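You operate a simulated robot arm through the tools that you are given. There is no shell and no other tool. Be economical: measure what you need, move in short steps, check, and stop when the job is done.

You run a simulated robot arm. Do the job below in one go: nothing can be reset, and whatever is moved stays where it is left.

JOB
The compressor has tripped: reset it and refill the tank.
Fine: shut the black valve, green switch off, press reset, switch on; reopen the valve once it has filled and stopped.

Only the result counts: the job must be done as asked and must still hold three seconds after the hand-in. Knocking over, shifting, dropping, spilling or breaking anything else fails it.

ROBOT AND FRAMES
A 6-joint arm with a two-finger parallel gripper, fixed in place. Base frame: the origin is at the foot of the arm, x ahead of it, y to its left, z up. Lengths are in mm, angles in rad, forces in N, time in s.
With the tool pointing down near the work surface it reaches from about 160 to 840 mm from the base axis. Its first joint turns from -2.897 to 2.897 rad. Payload 3.91 kg.
Tool frame: the origin (TCP) lies between the finger pads and is the grasp point; the fingertips stand 30 mm ahead of it; z points along the fingers, y is the line along which they close. The gripper opens to 110 mm. The fingers are 20 mm wide and 10 mm thick; the gripper's body (48 by 112 mm) begins 55 mm behind the TCP.
Orientation is that of the tool frame in the base frame, as a unit quaternion [x, y, z, w]. With the fingers straight down and closing along the base's y, the tool's x points along the base's -x, its y along +y and its z along -z.

CONTROLS
- The arm moves only by the tool drive_tool. Its argument "motion" is one flat list of numbers, 7 for each row, row after row: the turn, a rotation vector about the tool's x, y, z in units of 4 degrees (1.0 is 4 degrees), then the shift along the tool's x, y, z in units of 40 mm (1.0 is 40 mm), then the closure, from 0 (fully open) to 1 (shut). In form: [wx, wy, wz, dx, dy, dz, hand, wx, wy, wz, dx, dy, dz, hand, ...]. A call has 1 to 10 rows; each row shifts and turns the commanded pose from where the row before left it, along the tool's axes as they then stand. A call with a number of a shift or a turn outside -1 to 1 is refused whole. Each row takes 0.2 s and may step no farther than 50 mm and 0.15 rad from the row before; otherwise, or with a gripper value out of range, the whole call is refused. A pose out of reach is approached as far as the arm can. The call stops where the force on the tool passes 90 N (or 10 N more than at its start, if that is more) or the arm is blocked; 0.2 s more then pass. The fingers move at their own pace (about 108 mm/s each) and stop on an object; they squeeze with about 23 N. The grip force told is the motor's: it shows also when the fingers shut on nothing. Time passes only in rows, and 0.2 s behind the last, so rows that do not move let the fingers close. The reply holds the time, the measured pose of the TCP, the force on the tool along the base axes, the opening and the grip force, in the units named above and with some noise, and new pictures: "show" is both (left out), scene, wrist or none.
- Cameras (640 x 400 px; columns grow to the right, rows downward): "scene" is fixed at [218.3, -500.1, 1598]; the picture's right is [0.77, -0.63, 0.00], its down [-0.51, -0.62, -0.60] and it looks along [0.38, 0.46, -0.80] (base axes); focal length 214 px, centre (320, 200). "wrist" rides on the gripper at [77, 7, -114] in the tool frame; the picture's right is [-0.09, 1.00, 0.00], its down [-0.80, -0.07, -0.59] and it looks along [-0.59, -0.05, 0.80] (tool axes); focal length 270 px, centre (320, 200). There is no depth. A picture from a camera that has moved, and an enlarged one, comes with that camera's place and axes in the base frame and with its lens.
- raise_lower(by): slides the trunk up (or, below 0, down) by that many mm; the arm rides with it, the base frame stays. It gives what a move gives, with no picture.
- close_up(camera, box): a new picture of the part [left, top, right, bottom] of that camera's present view, enlarged. The clock stands still meanwhile.
- job_done(): hands the job in; it is judged then, once.

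Work in short steps. Places have to be worked out from the pictures, the camera data and where the tool is seen: move nearer, look again, correct. Check each grasp and each placing, and mend what went wrong. You have 120 turns and 170 pictures in all, those below and enlarged ones among them. Open the gripper and draw the arm clear of the work before you hand the job in, unless the task says otherwise; then end with one line.

The tools are called by a JSON object that holds its "api" and its "payload". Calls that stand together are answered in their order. drive_tool: Moves the arm, as the interface text tells. Its arguments: {"type":"object","properties":{"motion":{"type":"array","items":{"type":"number"}},"show":{"type":"string","enum":["both","scene","wrist","none"]}},"required":["motion"]} The other tools are called the same way: raise_lower (by) slides the trunk up or down; close_up (camera, box) takes an enlarged picture of a part of a camera's view; job_done () hands the job in.

At the start:

```text
clock: 0.0
position: [396.1, -186.5, 1282.8]
ee_rot: [0.0, 1.0, 0.001, -0.001]
contact_force: [0.8, -0.7, -0.2]
opening: 110.2
finger_force: 0.0
trunk travel left (down, up): [-475.0, 65.0]
```

scene: 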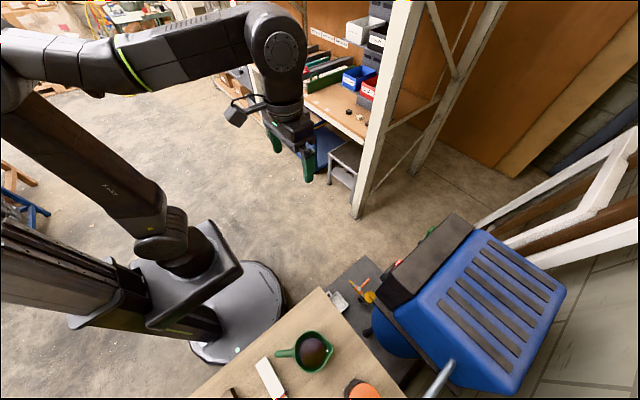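
wrist: 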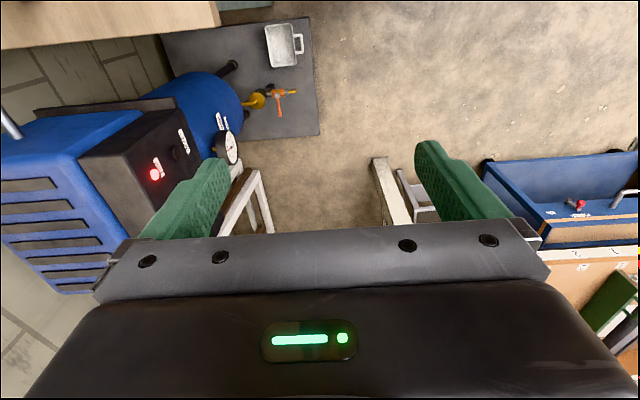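

I see the blue compressor with a panel, gauge and an orange-handled valve in the wrist view. I'll enlarge these parts to identify controls.

{"api": "close_up", "payload": {"camera": "wrist", "box": [70, 10, 330, 210]}}

{"api": "close_up", "payload": {"camera": "scene", "box": [310, 200, 590, 400]}}

```text
2.00 times, centred on (200, 110) of wrist
camera zoom: at [319.9, -179.6, 1398.3], right [0.09, 1.0, 0.0], down [0.8, -0.07, 0.59], along [0.59, -0.05, -0.8], focal length 541 px, centre (560, 380)
```

zoom: 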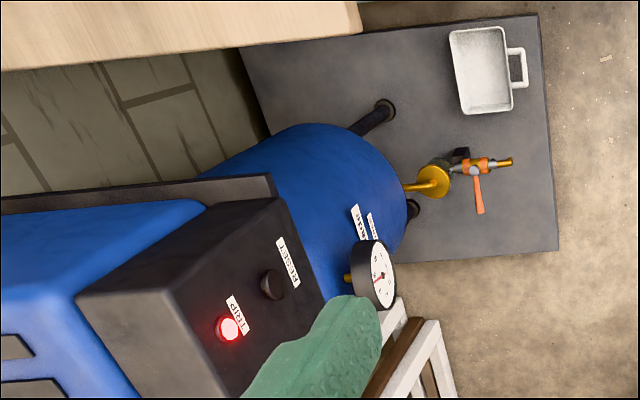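

```text
2.00 times, centred on (450, 300) of scene
camera zoom: at [218.3, -500.1, 1598.0], right [0.77, -0.63, 0.0], down [-0.51, -0.62, -0.6], along [0.38, 0.46, -0.8], focal length 429 px, centre (60, 0)
```

zoom: 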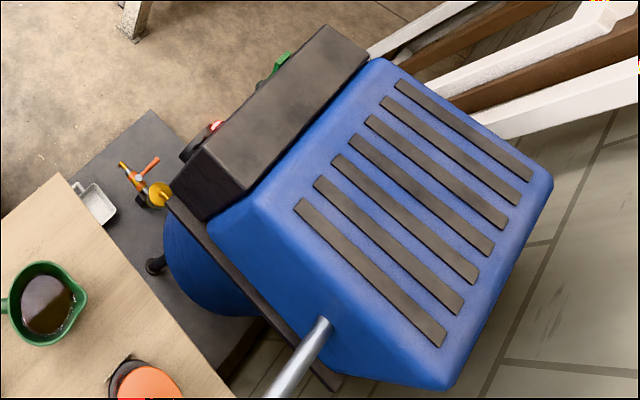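

The trip light works out to about (524, -471, 1017), with the panel facing +y. The orange valve comes out much lower, near the floor. I'll yaw the tool 90° so I can then tilt it to face the panel.

{"api": "drive_tool", "payload": {"motion": [0, 0, -1, 0, 0, 0, 0, 0, 0, -1, 0, 0, 0, 0, 0, 0, -1, 0, 0, 0, 0, 0, 0, -1, 0, 0, 0, 0, 0, 0, -1, 0, 0, 0, 0, 0, 0, -1, 0, 0, 0, 0, 0, 0, -1, 0, 0, 0, 0, 0, 0, -1, 0, 0, 0, 0, 0, 0, -1, 0, 0, 0, 0, 0, 0, -1, 0, 0, 0, 0], "show": "none"}}

{"api": "drive_tool", "payload": {"motion": [0, 0, -1, 0, 0, 0, 0, 0, 0, -1, 0, 0, 0, 0, 0, 0, -1, 0, 0, 0, 0, 0, 0, -1, 0, 0, 0, 0, 0, 0, -1, 0, 0, 0, 0, 0, 0, -1, 0, 0, 0, 0, 0, 0, -1, 0, 0, 0, 0, 0, 0, -1, 0, 0, 0, 0, 0, 0, -1, 0, 0, 0, 0, 0, 0, -1, 0, 0, 0, 0], "show": "none"}}

{"api": "drive_tool", "payload": {"motion": [0, 0, -1, 0, 0, 0, 0, 0, 0, -1, 0, 0, 0, 0, 0, 0, -0.5, 0, 0, 0, 0, 0, 0, 0, -1, 0, 0, 0, 0, 0, 0, -1, 0, 0, 0, 0, 0, 0, -1, 0, 0, 0], "show": "both"}}

```text
clock: 2.2
position: [396.3, -185.2, 1281.0]
ee_rot: [-0.343, 0.939, 0.0, 0.0]
contact_force: [0.8, 0.3, 0.3]
opening: 109.9
finger_force: 0.0
trunk travel left (down, up): [-475.0, 65.0]
```

```text
clock: 4.4
position: [395.7, -185.9, 1283.2]
ee_rot: [-0.644, 0.765, 0.0, 0.0]
contact_force: [0.1, -0.3, -0.5]
opening: 109.9
finger_force: 0.1
trunk travel left (down, up): [-475.0, 65.0]
```

```text
clock: 5.8
position: [396.7, -62.1, 1284.3]
ee_rot: [0.707, -0.707, 0.0, -0.001]
contact_force: [-0.1, 0.0, -0.8]
opening: 110.0
finger_force: 0.0
trunk travel left (down, up): [-475.0, 65.0]
camera wrist: at [390.8, -139.4, 1399.5], right [-1.0, 0.09, 0.0], down [0.07, 0.8, 0.59], along [0.05, 0.59, -0.8], focal length 270 px, centre (320, 200)
```

scene: 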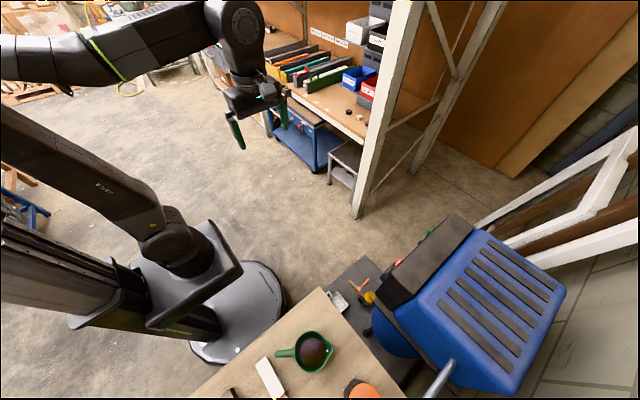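
wrist: 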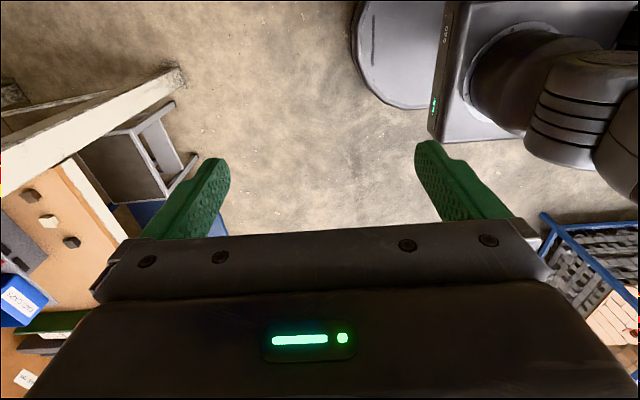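

Now tilting so the fingers face -y (toward the panel).

{"api": "drive_tool", "payload": {"motion": [0, 1, 0, 0, 0, 0, 0, 0, 1, 0, 0, 0, 0, 0, 0, 1, 0, 0, 0, 0, 0, 0, 1, 0, 0, 0, 0, 0, 0, 1, 0, 0, 0, 0, 0, 0, 1, 0, 0, 0, 0, 0, 0, 1, 0, 0, 0, 0, 0, 0, 1, 0, 0, 0, 0, 0, 0, 1, 0, 0, 0, 0, 0, 0, 1, 0, 0, 0, 0, 0], "show": "none"}}

{"api": "drive_tool", "payload": {"motion": [0, 1, 0, 0, 0, 0, 0, 0, 1, 0, 0, 0, 0, 0, 0, 1, 0, 0, 0, 0, 0, 0, 1, 0, 0, 0, 0, 0, 0, 1, 0, 0, 0, 0, 0, 0, 1, 0, 0, 0, 0, 0, 0, 1, 0, 0, 0, 0, 0, 0, 1, 0, 0, 0, 0, 0, 0, 1, 0, 0, 0, 0, 0, 0, 1, 0, 0, 0, 0, 0], "show": "none"}}

{"api": "drive_tool", "payload": {"motion": [0, 1, 0, 0, -1, 0, 0, 0, 1, 0, 0, -1, 0, 0, 0, 0.5, 0, 0, -1, 0, 0], "show": "both"}}

```text
clock: 8.0
position: [396.4, -65.5, 1282.1]
ee_rot: [-0.664, 0.664, -0.242, -0.243]
contact_force: [-0.2, 0.0, -0.7]
opening: 109.9
finger_force: 0.0
trunk travel left (down, up): [-475.0, 65.0]
```

```text
clock: 10.2
position: [395.6, -66.4, 1282.9]
ee_rot: [-0.542, 0.542, -0.454, -0.455]
contact_force: [0.1, 0.0, 0.0]
opening: 109.9
finger_force: 0.1
trunk travel left (down, up): [-475.0, 65.0]
```

```text
clock: 11.0
position: [516.7, -65.4, 1284.3]
ee_rot: [0.5, -0.499, 0.5, 0.501]
contact_force: [0.6, 0.2, -1.1]
opening: 109.9
finger_force: 0.1
trunk travel left (down, up): [-475.0, 65.0]
camera wrist: at [509.9, 48.5, 1361.8], right [-1.0, 0.0, -0.09], down [0.07, 0.59, -0.8], along [0.05, -0.8, -0.59], focal length 270 px, centre (320, 200)
```

scene: 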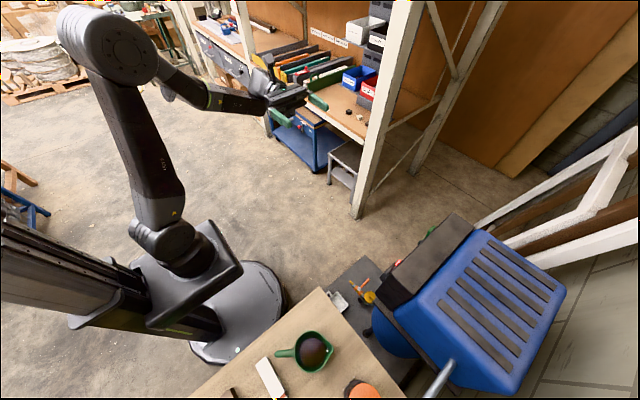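
wrist: 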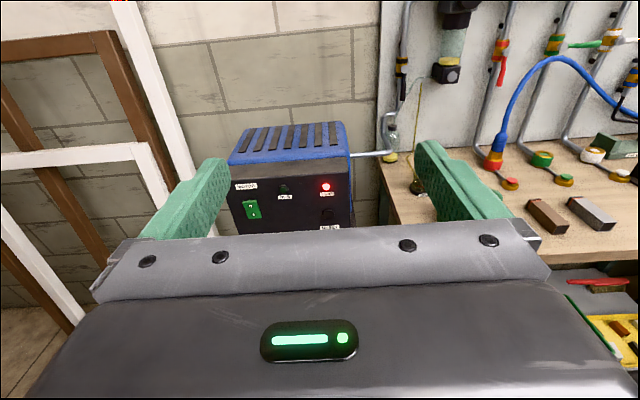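

The panel with a green rocker is visible, plus a pipe wall with valves behind the bench. Enlarging both.

{"api": "close_up", "payload": {"camera": "wrist", "box": [220, 110, 380, 240]}}

{"api": "close_up", "payload": {"camera": "wrist", "box": [340, 0, 640, 190]}}

```text
3.08 times, centred on (300, 175) of wrist
camera zoom: at [509.9, 48.5, 1361.8], right [-1.0, 0.0, -0.09], down [0.07, 0.59, -0.8], along [0.05, -0.8, -0.59], focal length 832 px, centre (382, 277)
```

zoom: 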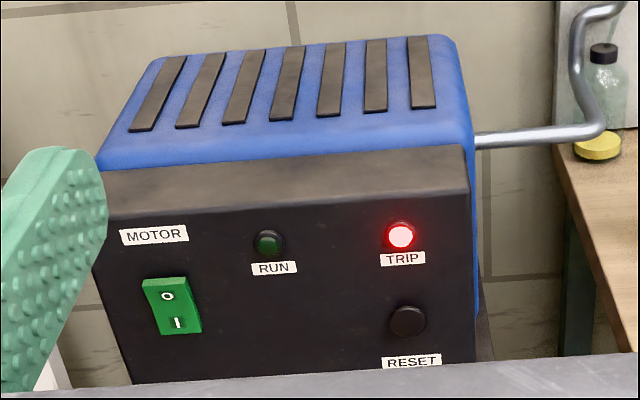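

```text
2.11 times, centred on (490, 95) of wrist
camera zoom: at [509.9, 48.5, 1361.8], right [-1.0, 0.0, -0.09], down [0.07, 0.59, -0.8], along [0.05, -0.8, -0.59], focal length 569 px, centre (-38, 421)
```

zoom: 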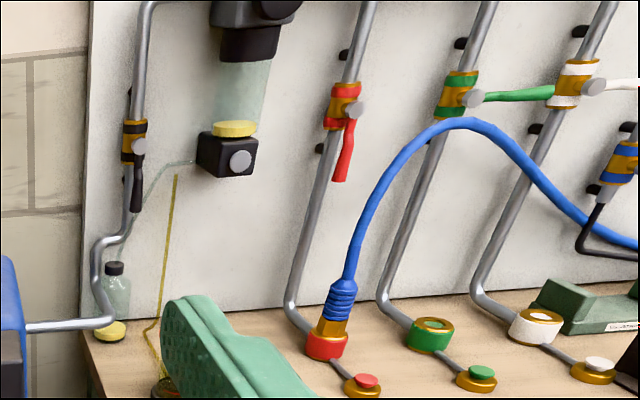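

The panel controls are at y≈-471: reset (525, 934), rocker centre (713, 965), TRIP at (525, 1016). The black valve is on the wall pipe, with its handle along the pipe, so it's open. I'll go closer to the wall to locate it.

{"api": "drive_tool", "payload": {"motion": [0, 0, 0, -0.08, 0.54, 0.84, 0, 0, 0, 0, -0.08, 0.54, 0.84, 0, 0, 0, 0, -0.08, 0.54, 0.84, 0, 0, 0, 0, -0.08, 0.54, 0.84, 0, 0, 0, 0, -0.08, 0.54, 0.84, 0, 0, 0, 0, -0.08, 0.54, 0.84, 0, 0, 0, 0, -0.08, 0.54, 0.84, 0, 0, 0, 0, -0.08, 0.54, 0.84, 0, 0, 0, 0, -0.08, 0.54, 0.84, 0, 0, 0, 0, -0.08, 0.54, 0.84, 0], "show": "both"}}

```text
clock: 13.2
position: [297.9, -403.4, 1249.4]
ee_rot: [0.501, -0.5, 0.499, 0.5]
contact_force: [0.4, 0.5, -0.3]
opening: 110.1
finger_force: 0.1
trunk travel left (down, up): [-475.0, 65.0]
camera wrist: at [291.2, -289.1, 1328.5], right [-1.0, 0.0, -0.09], down [0.07, 0.6, -0.8], along [0.05, -0.8, -0.59], focal length 270 px, centre (320, 200)
```

scene: 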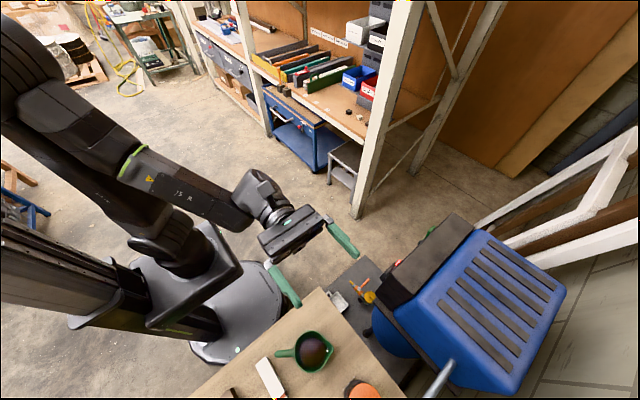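
wrist: 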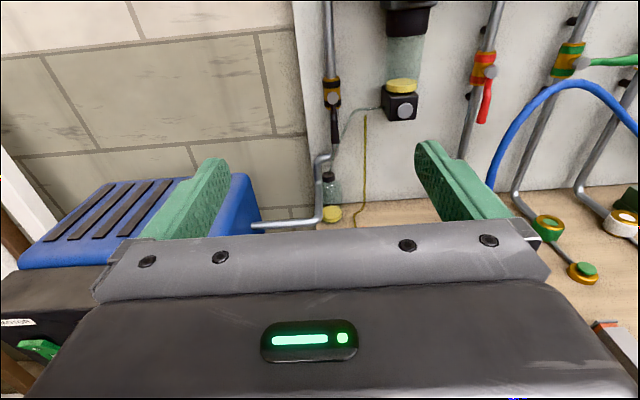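

{"api": "close_up", "payload": {"camera": "wrist", "box": [280, 50, 440, 150]}}

```text
4.00 times, centred on (360, 100) of wrist
camera zoom: at [291.2, -289.1, 1328.5], right [-1.0, 0.0, -0.09], down [0.07, 0.6, -0.8], along [0.05, -0.8, -0.59], focal length 1081 px, centre (160, 600)
```

zoom: 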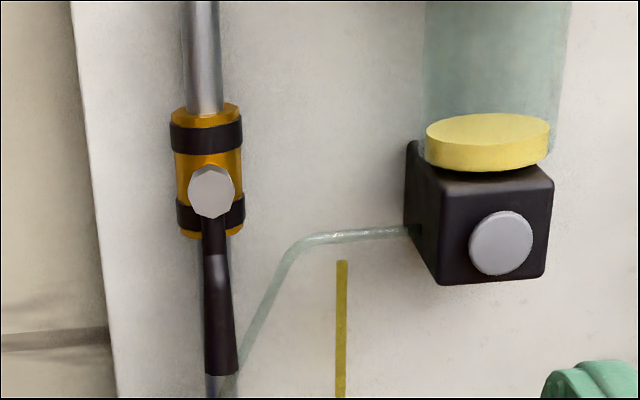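

Triangulated the black valve's pivot at about (279, -805, 1181), with its handle hanging to z≈1093 (about 15 mm wide). I'll close the fingers and approach on the handle's +x side, short of contact.

{"api": "drive_tool", "payload": {"motion": [0, 0, 0, -0.31, -0.03, 0.82, 1, 0, 0, 0, -0.31, -0.03, 0.82, 1, 0, 0, 0, -0.31, -0.03, 0.82, 1, 0, 0, 0, -0.31, -0.03, 0.82, 1, 0, 0, 0, -0.31, -0.03, 0.82, 1, 0, 0, 0, -0.31, -0.03, 0.82, 1, 0, 0, 0, -0.31, -0.03, 0.82, 1, 0, 0, 0, -0.31, -0.03, 0.82, 1, 0, 0, 0, -0.31, -0.03, 0.82, 1, 0, 0, 0, -0.31, -0.03, 0.82, 1], "show": "both"}}

{"api": "close_up", "payload": {"camera": "wrist", "box": [240, 50, 440, 190]}}

```text
clock: 15.4
position: [312.2, -731.7, 1126.9]
ee_rot: [0.501, -0.5, 0.5, 0.5]
contact_force: [0.5, 0.0, 0.4]
opening: 0.0
finger_force: 23.2
trunk travel left (down, up): [-475.0, 65.0]
camera wrist: at [306.9, -617.3, 1204.9], right [-1.0, 0.0, -0.09], down [0.07, 0.59, -0.8], along [0.05, -0.8, -0.59], focal length 270 px, centre (320, 200)
```

scene: 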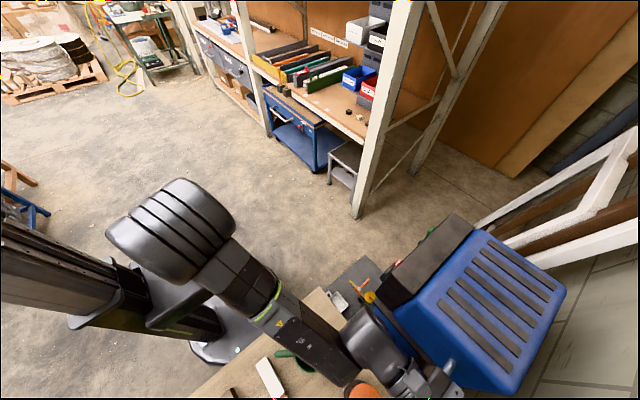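
wrist: 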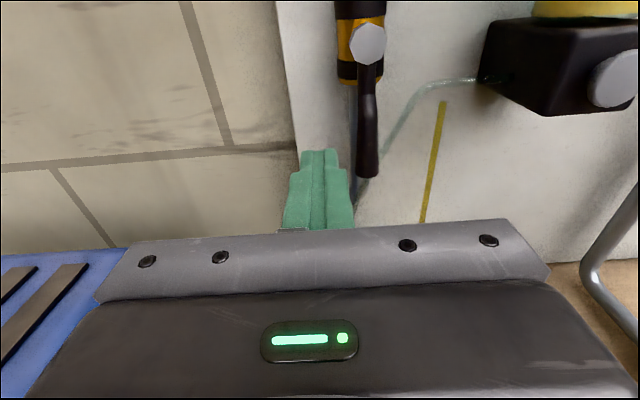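

```text
2.86 times, centred on (340, 120) of wrist
camera zoom: at [306.9, -617.3, 1204.9], right [-1.0, 0.0, -0.09], down [0.07, 0.59, -0.8], along [0.05, -0.8, -0.59], focal length 772 px, centre (263, 429)
```

zoom: 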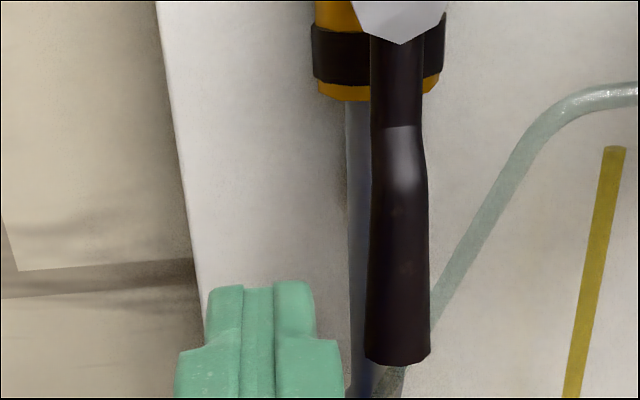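

The fingertips are beside the handle's lower part, about 15 mm to its +x side. I'll move in so the tips reach y≈-805, then push the handle toward -x, along the first half of the arc.

{"api": "drive_tool", "payload": {"motion": [0, 0, 0, 0, 0, 0.55, 1, 0, 0, 0, 0, 0, 0.55, 1, 0, 0, 0, 0, 0.375, 0, 1, 0, 0, 0, -0.07, 0.365, 0, 1, 0, 0, 0, 0.03, 0.37, 0, 1, 0, 0, 0, 0.12, 0.35, 0, 1], "show": "wrist"}}

```text
clock: 16.6
position: [294.9, -775.5, 1124.3]
ee_rot: [0.51, -0.486, 0.506, 0.498]
contact_force: [67.1, -28.0, 0.7]
opening: 0.0
finger_force: 22.8
trunk travel left (down, up): [-475.0, 65.0]
stopped in row 6: the force on the tool passed its limit (the readings are from after the stop); the commanded pose is now the measured one
camera wrist: at [286.1, -660.5, 1202.4], right [-1.0, -0.03, -0.07], down [0.04, 0.59, -0.81], along [0.07, -0.81, -0.59], focal length 270 px, centre (320, 200)
```

wrist: 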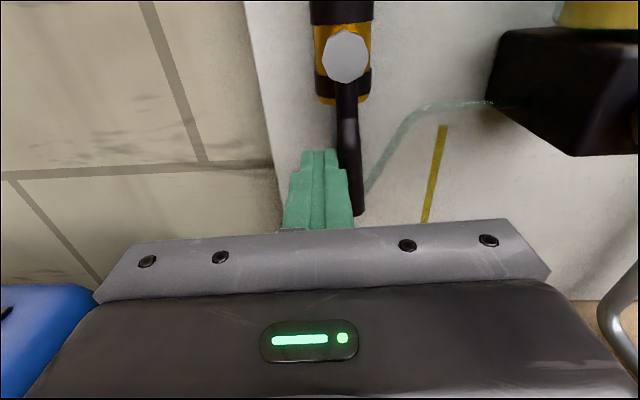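

The handle didn't move and the force reached 67 N, so it doesn't turn toward -x. The filter block would be in the way on that side anyway. I'll back off, correct the small twist, and go round to the -x side without touching it.

{"api": "drive_tool", "payload": {"motion": [-0.46, -0.11, 0.23, 0, -0.3, 0, 1, 0, 0, 0, 0, 0, -0.7, 1, 0, 0, 0, 0, 0, -0.6, 1, 0, 0, 0, 0, 0.8, 0, 1, 0, 0, 0, 0, 0.8, 0, 1], "show": "wrist"}}

```text
clock: 17.8
position: [223.4, -721.1, 1126.3]
ee_rot: [-0.492, 0.507, -0.499, -0.502]
contact_force: [-0.8, 0.0, 0.1]
opening: 0.0
finger_force: 23.1
trunk travel left (down, up): [-475.0, 65.0]
camera wrist: at [218.3, -606.1, 1204.5], right [-0.99, 0.02, -0.1], down [0.09, 0.59, -0.8], along [0.05, -0.81, -0.59], focal length 270 px, centre (320, 200)
```

wrist: 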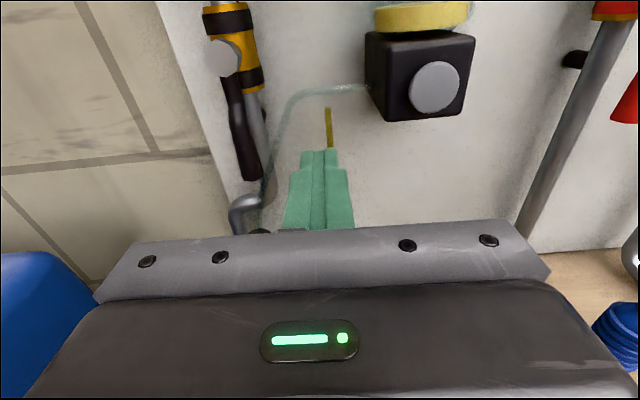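

Now the finger is on the -x side of the handle. I'll move in to tip y≈-805 and push toward +x in small steps.

{"api": "drive_tool", "payload": {"motion": [0.23, 0, -0.23, 0, 0, 0.7, 1, 0, 0, 0, 0, 0, 0.65, 1, 0, 0, 0, 0, -0.5, 0, 1, 0, 0, 0, 0, -0.4, 0, 1, 0, 0, 0, -0.07, -0.365, 0, 1, 0, 0, 0, 0.03, -0.37, 0, 1], "show": "wrist"}}

```text
clock: 19.2
position: [291.1, -775.4, 1125.9]
ee_rot: [0.5, -0.498, 0.499, 0.502]
contact_force: [-0.3, -0.1, -0.7]
opening: 0.0
finger_force: 23.2
trunk travel left (down, up): [-475.0, 65.0]
camera wrist: at [284.9, -660.8, 1203.0], right [-1.0, 0.0, -0.08], down [0.07, 0.59, -0.8], along [0.05, -0.81, -0.59], focal length 270 px, centre (320, 200)
```

wrist: 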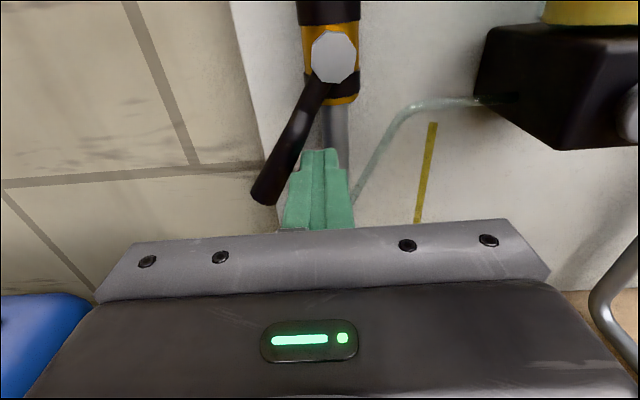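

The handle is turning toward +x. Continuing along the arc to horizontal.

{"api": "drive_tool", "payload": {"motion": [0, 0, 0, 0.1, -0.34, 0, 1, 0, 0, 0, 0.21, -0.31, 0, 1, 0, 0, 0, 0.28, -0.24, 0, 1, 0, 0, 0, 0.34, -0.16, 0, 1], "show": "wrist"}}

```text
clock: 20.2
position: [332.5, -774.7, 1160.9]
ee_rot: [0.501, -0.499, 0.499, 0.502]
contact_force: [-2.4, 1.9, -6.7]
opening: 0.0
finger_force: 22.9
trunk travel left (down, up): [-475.0, 65.0]
camera wrist: at [326.8, -660.3, 1240.1], right [-1.0, 0.0, -0.08], down [0.07, 0.59, -0.8], along [0.05, -0.8, -0.59], focal length 270 px, centre (320, 200)
```

wrist: 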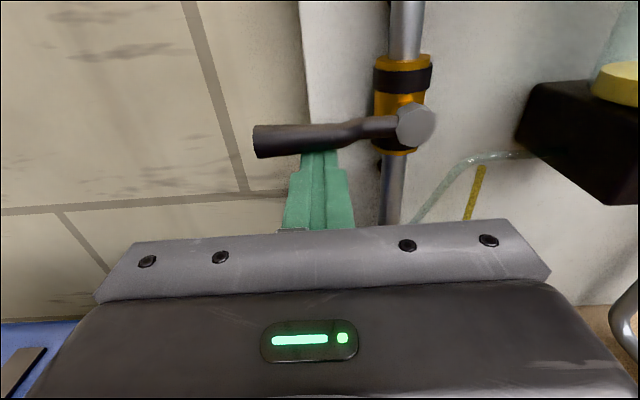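

The handle is nearly horizontal with a small force. I'll nudge up a few mm more to reach the stop.

{"api": "drive_tool", "payload": {"motion": [0, 0, 0, 0.1, 0, 0, 1, 0, 0, 0, 0.1, 0, 0, 1, 0, 0, 0, 0.08, 0, 0, 1], "show": "wrist"}}

```text
clock: 21.0
position: [333.6, -775.6, 1162.3]
ee_rot: [0.506, -0.501, 0.494, 0.499]
contact_force: [-6.5, 16.3, -44.1]
opening: 0.0
finger_force: 22.8
trunk travel left (down, up): [-475.0, 65.0]
camera wrist: at [327.8, -662.5, 1243.0], right [-1.0, 0.0, -0.08], down [0.06, 0.61, -0.79], along [0.05, -0.8, -0.6], focal length 270 px, centre (320, 200)
```

wrist: 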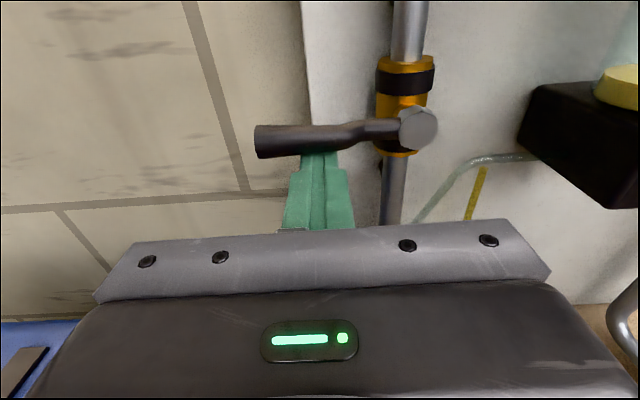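

The valve is at its stop (44 N), so it's shut. I'll back off, retreat toward +y, then go over in front of the panel.

{"api": "drive_tool", "payload": {"motion": [0, 0, 0, -0.35, 0, 0, 1, 0, 0, 0, 0, 0, -1, 1, 0, 0, 0, 0, 0, -1, 1, 0, 0, 0, 0, 0, -1, 1, 0, 0, 0, 0, 0, -1, 1, 0, 0, 0, 0, 0, -1, 1, 0, 0, 0, 0, 0, -1, 1, 0, 0, 0, 0, 0, -1, 1, 0, 0, 0, 0, 0, -1, 1, 0, 0, 0, 0, 0, -1, 1], "show": "none"}}

{"api": "drive_tool", "payload": {"motion": [0, 0, 0, 0, 0, -1, 1, 0, 0, 0, 0, 0, -1, 1, 0, 0, 0, 0, -0.9, -0.5, 1, 0, 0, 0, -0.3, -1, 0, 1, 0, 0, 0, -0.3, -1, 0, 1, 0, 0, 0, -0.4, -1, 0, 1, 0, 0, 0, -0.4, -1, 0, 1, 0, 0, 0, -0.4, -1, 0, 1, 0, 0, 0, -0.4, -1, 0, 1, 0, 0, 0, -0.4, -1, 0, 1], "show": "both"}}

```text
clock: 23.2
position: [334.8, -413.1, 1160.8]
ee_rot: [0.5, -0.498, 0.5, 0.502]
contact_force: [0.1, -0.6, -0.2]
opening: 0.0
finger_force: 22.7
trunk travel left (down, up): [-475.0, 65.0]
```

```text
clock: 25.4
position: [647.5, -315.5, 1056.2]
ee_rot: [0.501, -0.498, 0.5, 0.501]
contact_force: [0.1, 0.0, -0.2]
opening: 0.2
finger_force: 22.8
trunk travel left (down, up): [-475.0, 65.0]
camera wrist: at [642.4, -200.2, 1133.3], right [-1.0, 0.0, -0.08], down [0.07, 0.59, -0.8], along [0.05, -0.81, -0.59], focal length 270 px, centre (320, 200)
```

scene: 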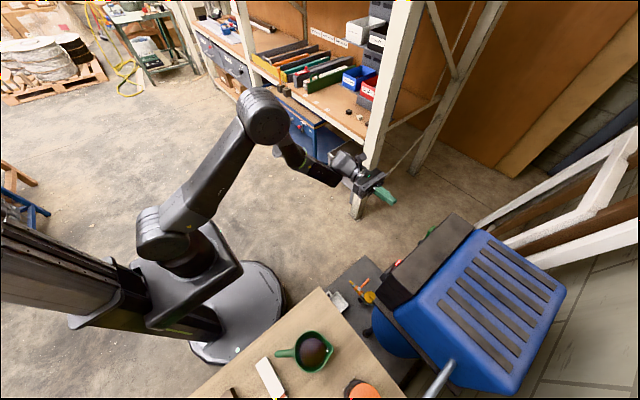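
wrist: 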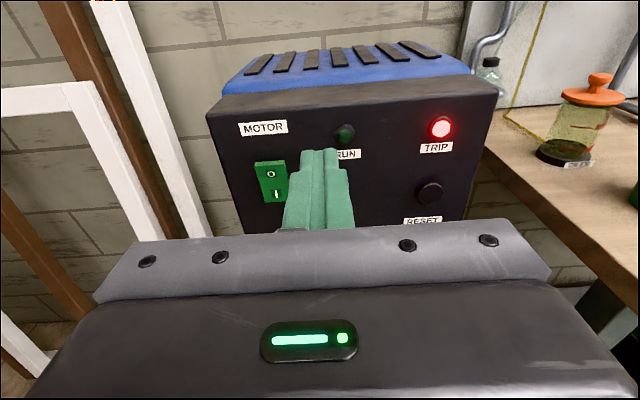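

{"api": "close_up", "payload": {"camera": "wrist", "box": [220, 100, 480, 240]}}

```text
2.46 times, centred on (350, 170) of wrist
camera zoom: at [642.4, -200.2, 1133.3], right [-1.0, 0.0, -0.08], down [0.07, 0.59, -0.8], along [0.05, -0.81, -0.59], focal length 665 px, centre (246, 274)
```

zoom: 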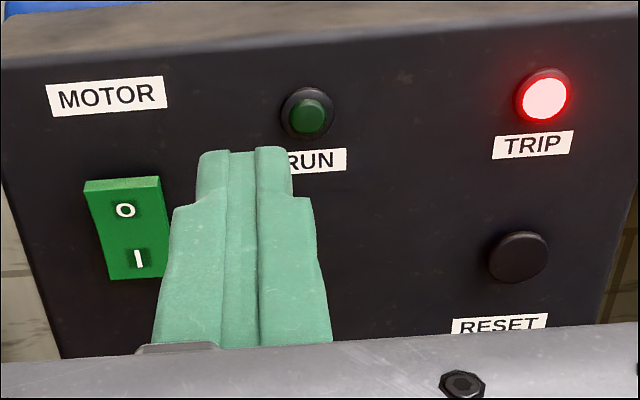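

The rocker's O half sticks out, so it is ON. I'll move in front of the O half at about (711, 983) with the tip ~30 mm off.

{"api": "drive_tool", "payload": {"motion": [0, 0, 0, -0.6, -0.54, 0.5, 1, 0, 0, 0, -0.6, -0.54, 0.5, 1, 0, 0, 0, -0.61, -0.5, 0.5, 1, 0, 0, 0, 0, 0, 0.5, 1], "show": "wrist"}}

```text
clock: 26.4
position: [712.7, -394.0, 982.4]
ee_rot: [0.5, -0.498, 0.499, 0.503]
contact_force: [-0.2, -0.3, 0.5]
opening: 0.0
finger_force: 22.8
trunk travel left (down, up): [-475.0, 65.0]
camera wrist: at [706.7, -280.5, 1060.5], right [-1.0, 0.0, -0.08], down [0.07, 0.59, -0.8], along [0.05, -0.81, -0.59], focal length 270 px, centre (320, 200)
```

wrist: 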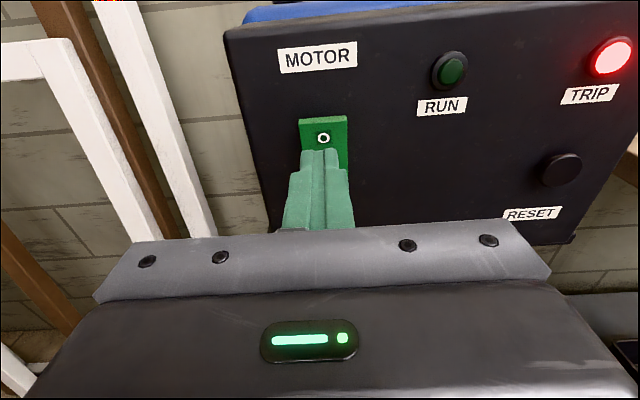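

Aligned with O. I'll press forward in small steps.

{"api": "drive_tool", "payload": {"motion": [0, 0, 0, 0, 0, 0.3, 1, 0, 0, 0, 0, 0, 0.3, 1, 0, 0, 0, 0, 0, 0.15, 1, 0, 0, 0, 0, 0, 0.1, 1], "show": "wrist"}}

```text
clock: 27.4
position: [712.8, -430.3, 982.2]
ee_rot: [0.5, -0.499, 0.499, 0.502]
contact_force: [0.4, 0.1, 0.6]
opening: 0.0
finger_force: 23.2
trunk travel left (down, up): [-475.0, 65.0]
camera wrist: at [706.6, -315.3, 1059.7], right [-1.0, 0.0, -0.08], down [0.07, 0.59, -0.8], along [0.05, -0.81, -0.59], focal length 270 px, centre (320, 200)
```

wrist: 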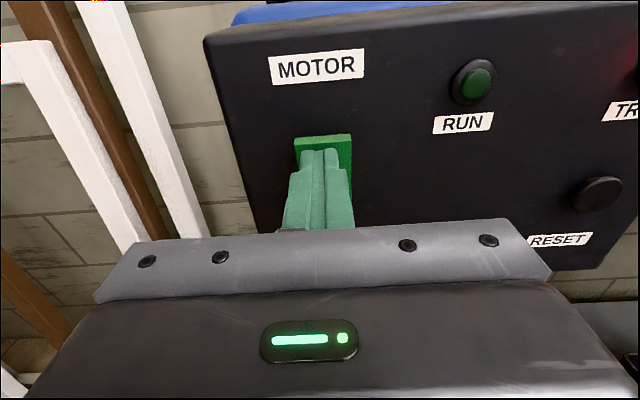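

No contact yet; advancing in finer steps.

{"api": "drive_tool", "payload": {"motion": [0, 0, 0, 0, 0, 0.1, 1, 0, 0, 0, 0, 0, 0.1, 1, 0, 0, 0, 0, 0, 0.1, 1, 0, 0, 0, 0, 0, 0, 1], "show": "wrist"}}

```text
clock: 28.4
position: [712.4, -436.6, 981.8]
ee_rot: [0.502, -0.496, 0.501, 0.501]
contact_force: [-9.2, 40.7, -7.9]
opening: 0.0
finger_force: 23.2
trunk travel left (down, up): [-475.0, 65.0]
camera wrist: at [706.7, -321.4, 1060.0], right [-1.0, 0.0, -0.08], down [0.06, 0.59, -0.8], along [0.05, -0.81, -0.59], focal length 270 px, centre (320, 200)
```

wrist: 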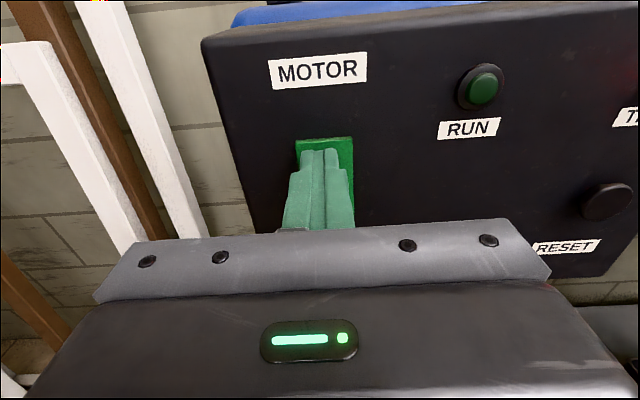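

Contact at 40 N. I'll back off to check the rocker.

{"api": "drive_tool", "payload": {"motion": [0, 0, 0, 0, 0, -0.8, 1, 0, 0, 0, 0.6, 0, -0.6, 1], "show": "none"}}

{"api": "close_up", "payload": {"camera": "wrist", "box": [220, 80, 480, 240]}}

```text
clock: 29.0
position: [712.4, -384.1, 1006.9]
ee_rot: [0.5, -0.498, 0.5, 0.502]
contact_force: [0.1, -0.1, -0.1]
opening: 0.2
finger_force: 23.5
trunk travel left (down, up): [-475.0, 65.0]
```

```text
2.46 times, centred on (350, 160) of wrist
camera zoom: at [705.3, -269.3, 1085.3], right [-1.0, 0.0, -0.08], down [0.07, 0.59, -0.8], along [0.05, -0.81, -0.59], focal length 665 px, centre (246, 298)
```

zoom: 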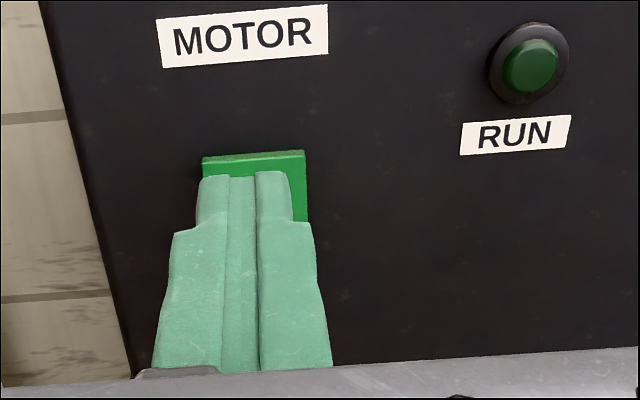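

I'll shift sideways to in front of RESET, which also uncovers the rocker.

{"api": "drive_tool", "payload": {"motion": [0, 0, 0, -0.36, 0.93, 0, 1, 0, 0, 0, -0.36, 0.93, 0, 1, 0, 0, 0, -0.36, 0.93, 0, 1, 0, 0, 0, -0.36, 0.93, 0, 1, 0, 0, 0, -0.36, 0.93, 0, 1], "show": "wrist"}}

{"api": "close_up", "payload": {"camera": "wrist", "box": [0, 0, 380, 230]}}

```text
clock: 30.2
position: [525.1, -387.5, 932.4]
ee_rot: [0.5, -0.499, 0.5, 0.501]
contact_force: [0.5, 0.6, -0.8]
opening: 0.0
finger_force: 23.2
trunk travel left (down, up): [-475.0, 65.0]
camera wrist: at [518.8, -271.8, 1011.2], right [-1.0, 0.0, -0.08], down [0.07, 0.59, -0.8], along [0.05, -0.81, -0.59], focal length 270 px, centre (320, 200)
```

wrist: 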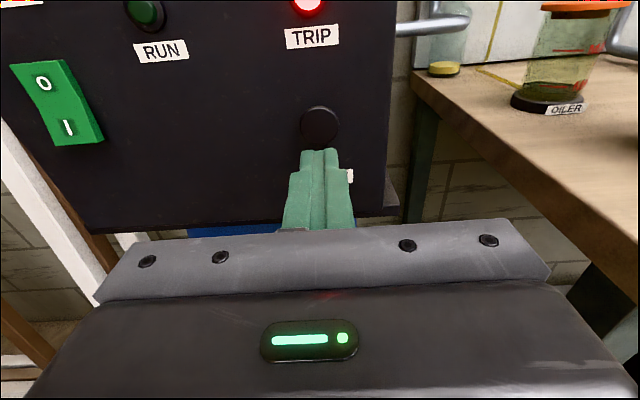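

```text
1.68 times, centred on (190, 115) of wrist
camera zoom: at [518.8, -271.8, 1011.2], right [-1.0, 0.0, -0.08], down [0.07, 0.59, -0.8], along [0.05, -0.81, -0.59], focal length 455 px, centre (539, 343)
```

zoom: 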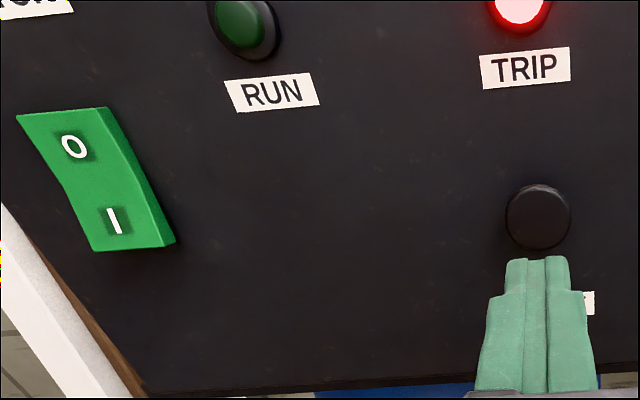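

The I half now sticks out, so the switch is off. The finger lines up with RESET at (525, 935); pressing in small steps.

{"api": "drive_tool", "payload": {"motion": [0, 0, 0, 0.07, 0, 0.3, 1, 0, 0, 0, 0, 0, 0.3, 1, 0, 0, 0, 0, 0, 0.1, 1, 0, 0, 0, 0, 0, 0.1, 1, 0, 0, 0, 0, 0, 0.1, 1], "show": "wrist"}}

```text
clock: 31.4
position: [526.0, -421.6, 935.4]
ee_rot: [0.5, -0.499, 0.499, 0.502]
contact_force: [-0.3, 1.3, -0.8]
opening: 0.0
finger_force: 23.4
trunk travel left (down, up): [-475.0, 65.0]
camera wrist: at [519.9, -306.9, 1014.9], right [-1.0, 0.0, -0.08], down [0.07, 0.59, -0.8], along [0.05, -0.81, -0.59], focal length 270 px, centre (320, 200)
```

wrist: 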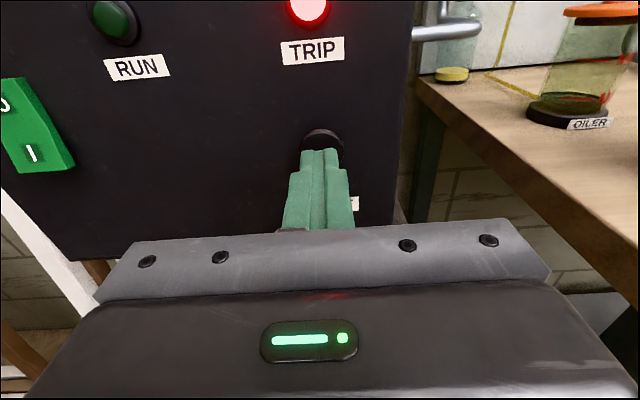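

{"api": "drive_tool", "payload": {"motion": [0, 0, 0, 0, 0, 0.1, 1, 0, 0, 0, 0, 0, 0.1, 1, 0, 0, 0, 0, 0, 0.1, 1, 0, 0, 0, 0, 0, 0.1, 1, 0, 0, 0, 0, 0, 0, 1], "show": "wrist"}}

```text
clock: 32.6
position: [525.3, -437.1, 936.9]
ee_rot: [0.5, -0.498, 0.5, 0.502]
contact_force: [0.3, 3.3, 2.2]
opening: 0.1
finger_force: 23.2
trunk travel left (down, up): [-475.0, 65.0]
camera wrist: at [519.2, -322.3, 1014.6], right [-1.0, 0.0, -0.08], down [0.07, 0.59, -0.8], along [0.05, -0.81, -0.59], focal length 270 px, centre (320, 200)
```

wrist: 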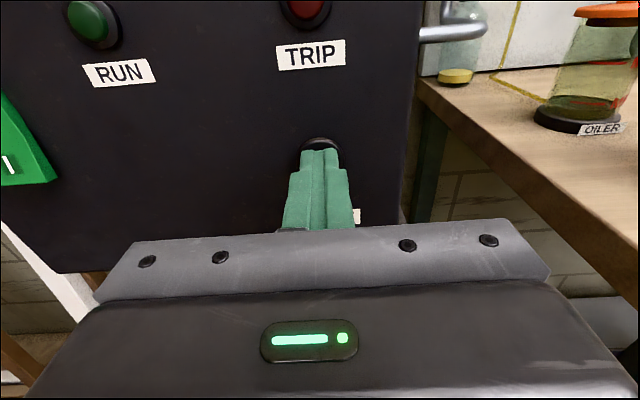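

The TRIP lamp is out. I'll back off and go in front of the I half, about (711, 945).

{"api": "drive_tool", "payload": {"motion": [0, 0, 0, 0, 0, -0.6, 1, 0, 0, 0, 0, 0, -0.6, 1, 0, 0, 0, 0.04, -0.93, 0, 1, 0, 0, 0, 0.04, -0.93, 0, 1, 0, 0, 0, 0.04, -0.93, 0, 1, 0, 0, 0, 0.04, -0.93, 0, 1, 0, 0, 0, 0.04, -0.93, 0, 1], "show": "wrist"}}

```text
clock: 34.2
position: [711.9, -389.1, 944.9]
ee_rot: [0.5, -0.498, 0.499, 0.502]
contact_force: [0.4, 0.8, -0.4]
opening: 0.0
finger_force: 23.3
trunk travel left (down, up): [-475.0, 65.0]
camera wrist: at [706.8, -274.7, 1022.2], right [-1.0, 0.0, -0.08], down [0.07, 0.59, -0.8], along [0.05, -0.81, -0.59], focal length 270 px, centre (320, 200)
```

wrist: 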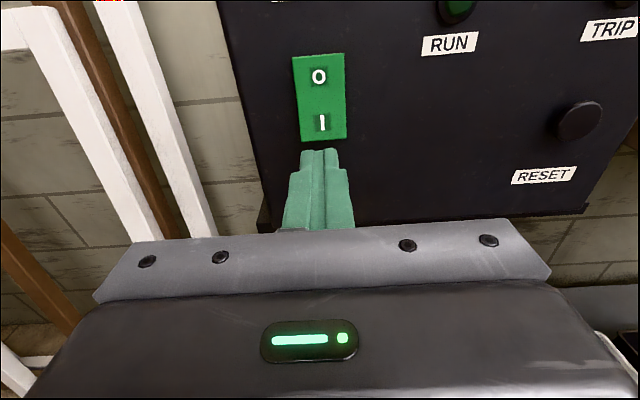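

{"api": "drive_tool", "payload": {"motion": [0, 0, 0, 0.05, 0, 0.3, 1, 0, 0, 0, 0, 0, 0.3, 1, 0, 0, 0, 0, 0, 0.15, 1, 0, 0, 0, 0, 0, 0.1, 1, 0, 0, 0, 0, 0, 0.1, 1, 0, 0, 0, 0, 0, 0.1, 1, 0, 0, 0, 0, 0, 0.1, 1, 0, 0, 0, 0, 0, 0.1, 1], "show": "wrist"}}

```text
clock: 36.0
position: [711.6, -436.9, 946.7]
ee_rot: [0.501, -0.497, 0.5, 0.502]
contact_force: [-5.1, 13.9, -3.9]
opening: 0.1
finger_force: 22.9
trunk travel left (down, up): [-475.0, 65.0]
camera wrist: at [705.6, -321.7, 1024.1], right [-1.0, 0.0, -0.08], down [0.07, 0.59, -0.8], along [0.05, -0.81, -0.59], focal length 270 px, centre (320, 200)
```

wrist: 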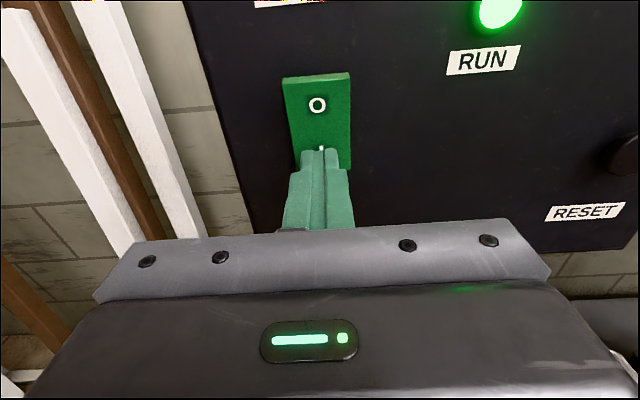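

RUN is lit. I'll back off to a viewpoint that shows the lamps and wait.

{"api": "drive_tool", "payload": {"motion": [0, 0, 0, 0, 0, -1, 1, 0, 0, 0, 0.5, 0.3, -1, 1, 0, 0, 0, 0.8, 0.5, -1, 1, 0, 0, 0, 0.8, 0.7, -1, 1, 0, 0, 0, 0.8, 0.7, -0.5, 1], "show": "wrist"}}

```text
refused: row 3 steps farther than a row can; nothing moved
```

{"api": "drive_tool", "payload": {"motion": [0, 0, 0, 0, 0, -1, 1, 0, 0, 0, 0.4, 0.3, -1, 1, 0, 0, 0, 0.5, 0.5, -0.9, 1, 0, 0, 0, 0.7, 0.6, -0.7, 1, 0, 0, 0, 0.7, 0.7, -0.5, 1, 0, 0, 0, 0.7, 0.7, -0.4, 1], "show": "wrist"}}

```text
clock: 37.4
position: [600.0, -258.9, 1068.5]
ee_rot: [0.5, -0.498, 0.5, 0.502]
contact_force: [-0.3, 0.9, 0.1]
opening: 0.2
finger_force: 22.8
trunk travel left (down, up): [-475.0, 65.0]
camera wrist: at [592.8, -144.6, 1146.4], right [-1.0, 0.0, -0.08], down [0.07, 0.59, -0.8], along [0.05, -0.81, -0.59], focal length 270 px, centre (320, 200)
```

wrist: 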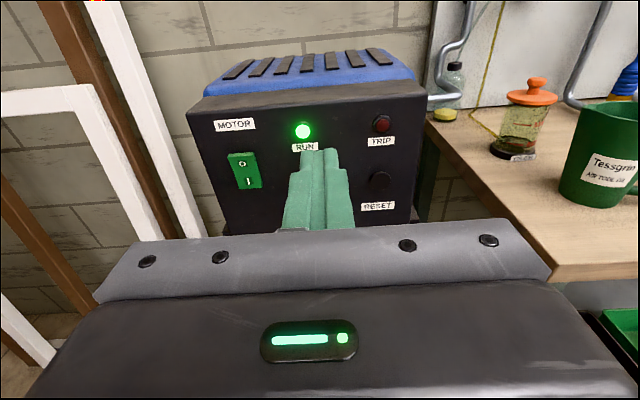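

The motor is running. I'll wait here and watch the RUN lamp.

{"api": "drive_tool", "payload": {"motion": [0, 0, 0, 0, 0, 0, 1, 0, 0, 0, 0, 0, 0, 1, 0, 0, 0, 0, 0, 0, 1, 0, 0, 0, 0, 0, 0, 1, 0, 0, 0, 0, 0, 0, 1, 0, 0, 0, 0, 0, 0, 1, 0, 0, 0, 0, 0, 0, 1, 0, 0, 0, 0, 0, 0, 1, 0, 0, 0, 0, 0, 0, 1, 0, 0, 0, 0, 0, 0, 1], "show": "none"}}

{"api": "drive_tool", "payload": {"motion": [0, 0, 0, 0, 0, 0, 1, 0, 0, 0, 0, 0, 0, 1, 0, 0, 0, 0, 0, 0, 1, 0, 0, 0, 0, 0, 0, 1, 0, 0, 0, 0, 0, 0, 1, 0, 0, 0, 0, 0, 0, 1, 0, 0, 0, 0, 0, 0, 1, 0, 0, 0, 0, 0, 0, 1, 0, 0, 0, 0, 0, 0, 1, 0, 0, 0, 0, 0, 0, 1], "show": "none"}}

{"api": "drive_tool", "payload": {"motion": [0, 0, 0, 0, 0, 0, 1, 0, 0, 0, 0, 0, 0, 1, 0, 0, 0, 0, 0, 0, 1, 0, 0, 0, 0, 0, 0, 1, 0, 0, 0, 0, 0, 0, 1, 0, 0, 0, 0, 0, 0, 1, 0, 0, 0, 0, 0, 0, 1, 0, 0, 0, 0, 0, 0, 1, 0, 0, 0, 0, 0, 0, 1, 0, 0, 0, 0, 0, 0, 1], "show": "wrist"}}

```text
clock: 39.6
position: [599.0, -259.9, 1066.9]
ee_rot: [0.501, -0.498, 0.5, 0.501]
contact_force: [-1.2, 0.0, 0.2]
opening: 0.3
finger_force: 22.9
trunk travel left (down, up): [-475.0, 65.0]
```

```text
clock: 41.8
position: [600.3, -260.4, 1067.2]
ee_rot: [0.501, -0.498, 0.5, 0.501]
contact_force: [0.4, 0.1, 0.0]
opening: 0.0
finger_force: 23.0
trunk travel left (down, up): [-475.0, 65.0]
```

```text
clock: 44.0
position: [599.9, -259.6, 1067.0]
ee_rot: [0.5, -0.498, 0.499, 0.502]
contact_force: [0.7, -0.7, -0.4]
opening: 0.0
finger_force: 22.9
trunk travel left (down, up): [-475.0, 65.0]
camera wrist: at [593.7, -145.2, 1145.9], right [-1.0, 0.0, -0.08], down [0.07, 0.59, -0.8], along [0.05, -0.81, -0.59], focal length 270 px, centre (320, 200)
```

wrist: 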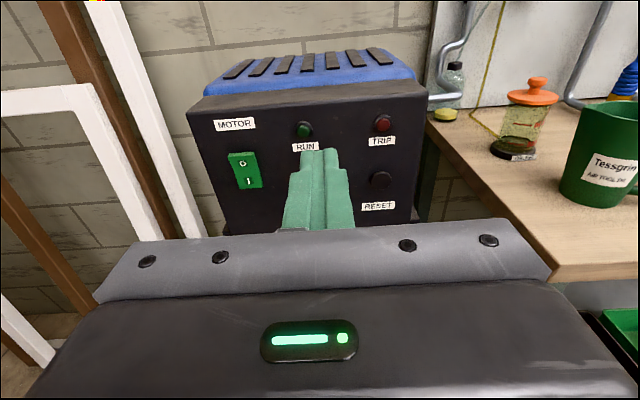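

RUN and TRIP are both off with the switch still on I, so it seems filled and stopped. To confirm, I'll draw back so the tank gauge comes into view.

{"api": "drive_tool", "payload": {"motion": [0, 0, 0, 0, 0.5, -0.9, 1, 0, 0, 0, 0, 0.5, -0.9, 1, 0, 0, 0, 0, 0.5, -0.9, 1, 0, 0, 0, 0, 0.5, -0.9, 1, 0, 0, 0, 0, 0.5, -0.9, 1, 0, 0, 0, 0, 0, -0.9, 1], "show": "wrist"}}

{"api": "close_up", "payload": {"camera": "wrist", "box": [190, 90, 390, 230]}}

```text
clock: 45.4
position: [499.6, -42.6, 1067.3]
ee_rot: [0.5, -0.498, 0.499, 0.503]
contact_force: [0.7, -0.2, 0.2]
opening: 0.0
finger_force: 22.9
trunk travel left (down, up): [-475.0, 65.0]
camera wrist: at [494.0, 72.4, 1144.9], right [-1.0, 0.0, -0.08], down [0.07, 0.59, -0.8], along [0.05, -0.81, -0.59], focal length 270 px, centre (320, 200)
```

wrist: 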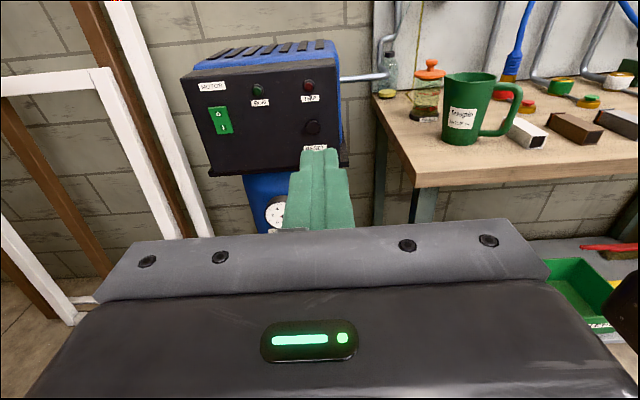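

```text
2.86 times, centred on (290, 160) of wrist
camera zoom: at [494.0, 72.4, 1144.9], right [-1.0, 0.0, -0.08], down [0.07, 0.59, -0.8], along [0.05, -0.81, -0.59], focal length 772 px, centre (406, 314)
```

zoom: 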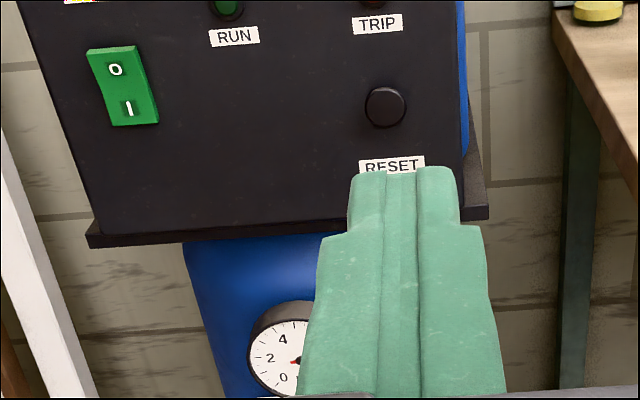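

The gauge is partly hidden by the fingers. I'll shift a bit toward -x, which is also the way to the valve.

{"api": "drive_tool", "payload": {"motion": [0, 0, 0, 0, 1, -0.5, 1, 0, 0, 0, 0, 1, -0.5, 1, 0, 0, 0, 0, 0, 0, 1], "show": "none"}}

{"api": "close_up", "payload": {"camera": "wrist", "box": [170, 150, 310, 240]}}

```text
clock: 46.2
position: [420.6, -2.7, 1067.0]
ee_rot: [0.5, -0.499, 0.5, 0.502]
contact_force: [-0.1, 0.2, -0.4]
opening: 0.0
finger_force: 23.8
trunk travel left (down, up): [-475.0, 65.0]
```

```text
4.44 times, centred on (240, 195) of wrist
camera zoom: at [414.8, 112.1, 1145.1], right [-1.0, 0.0, -0.08], down [0.07, 0.59, -0.8], along [0.05, -0.81, -0.59], focal length 1201 px, centre (676, 222)
```

zoom: 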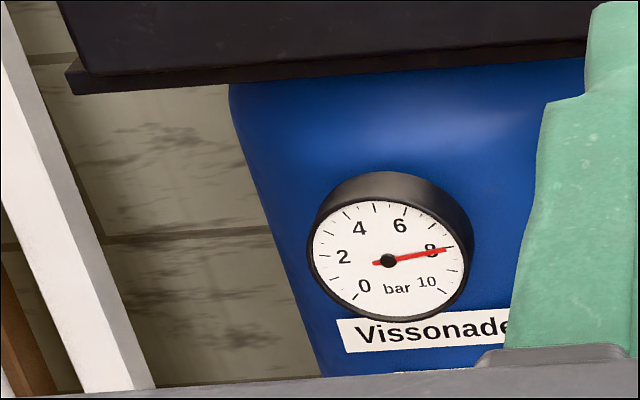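

The gauge reads 8 bar, so the tank is full and the motor has stopped. I'll go to a point above the horizontal handle, short of contact, to push it back down.

{"api": "drive_tool", "payload": {"motion": [0, 0, 0, 0.37, 0.22, 0.85, 1, 0, 0, 0, 0.37, 0.22, 0.85, 1, 0, 0, 0, 0.37, 0.22, 0.85, 1, 0, 0, 0, 0.37, 0.22, 0.85, 1, 0, 0, 0, 0.37, 0.22, 0.85, 1, 0, 0, 0, 0.37, 0.22, 0.85, 1, 0, 0, 0, 0.37, 0.22, 0.85, 1, 0, 0, 0, 0.37, 0.22, 0.85, 1, 0, 0, 0, 0.37, 0.22, 0.85, 1, 0, 0, 0, 0.37, 0.22, 0.85, 1], "show": "none"}}

{"api": "drive_tool", "payload": {"motion": [0, 0, 0, 0, 0, 0.95, 1, 0, 0, 0, 0, 0, 0.95, 1, 0, 0, 0, 0, 0, 0.95, 1, 0, 0, 0, 0, 0, 0.95, 1, 0, 0, 0, 0, 0, 0.95, 1, 0, 0, 0, 0, 0, 0.95, 1, 0, 0, 0, 0, 0, 0.95, 1, 0, 0, 0, 0, 0, 0.95, 1, 0, 0, 0, 0, 0, 0.95, 1, 0, 0, 0, 0, 0, 0.95, 1], "show": "wrist"}}

```text
clock: 48.4
position: [331.6, -343.4, 1216.4]
ee_rot: [0.5, -0.498, 0.5, 0.502]
contact_force: [0.6, -0.1, 1.0]
opening: 0.0
finger_force: 23.8
trunk travel left (down, up): [-475.0, 65.0]
```

```text
clock: 50.6
position: [331.9, -724.2, 1217.4]
ee_rot: [0.501, -0.498, 0.499, 0.502]
contact_force: [-0.4, -0.3, 0.5]
opening: 0.0
finger_force: 22.9
trunk travel left (down, up): [-475.0, 65.0]
camera wrist: at [326.5, -608.9, 1294.6], right [-1.0, 0.0, -0.08], down [0.07, 0.59, -0.8], along [0.05, -0.81, -0.59], focal length 270 px, centre (320, 200)
```

wrist: 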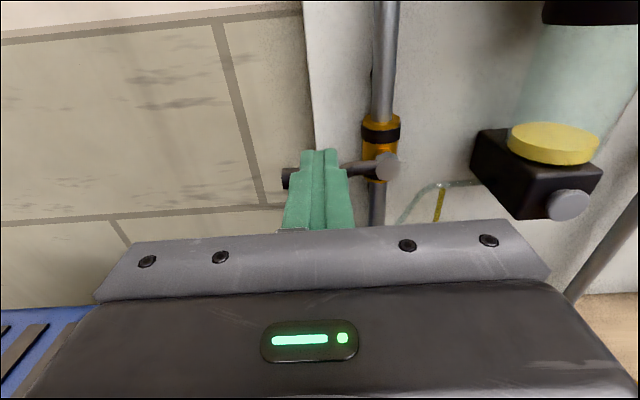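

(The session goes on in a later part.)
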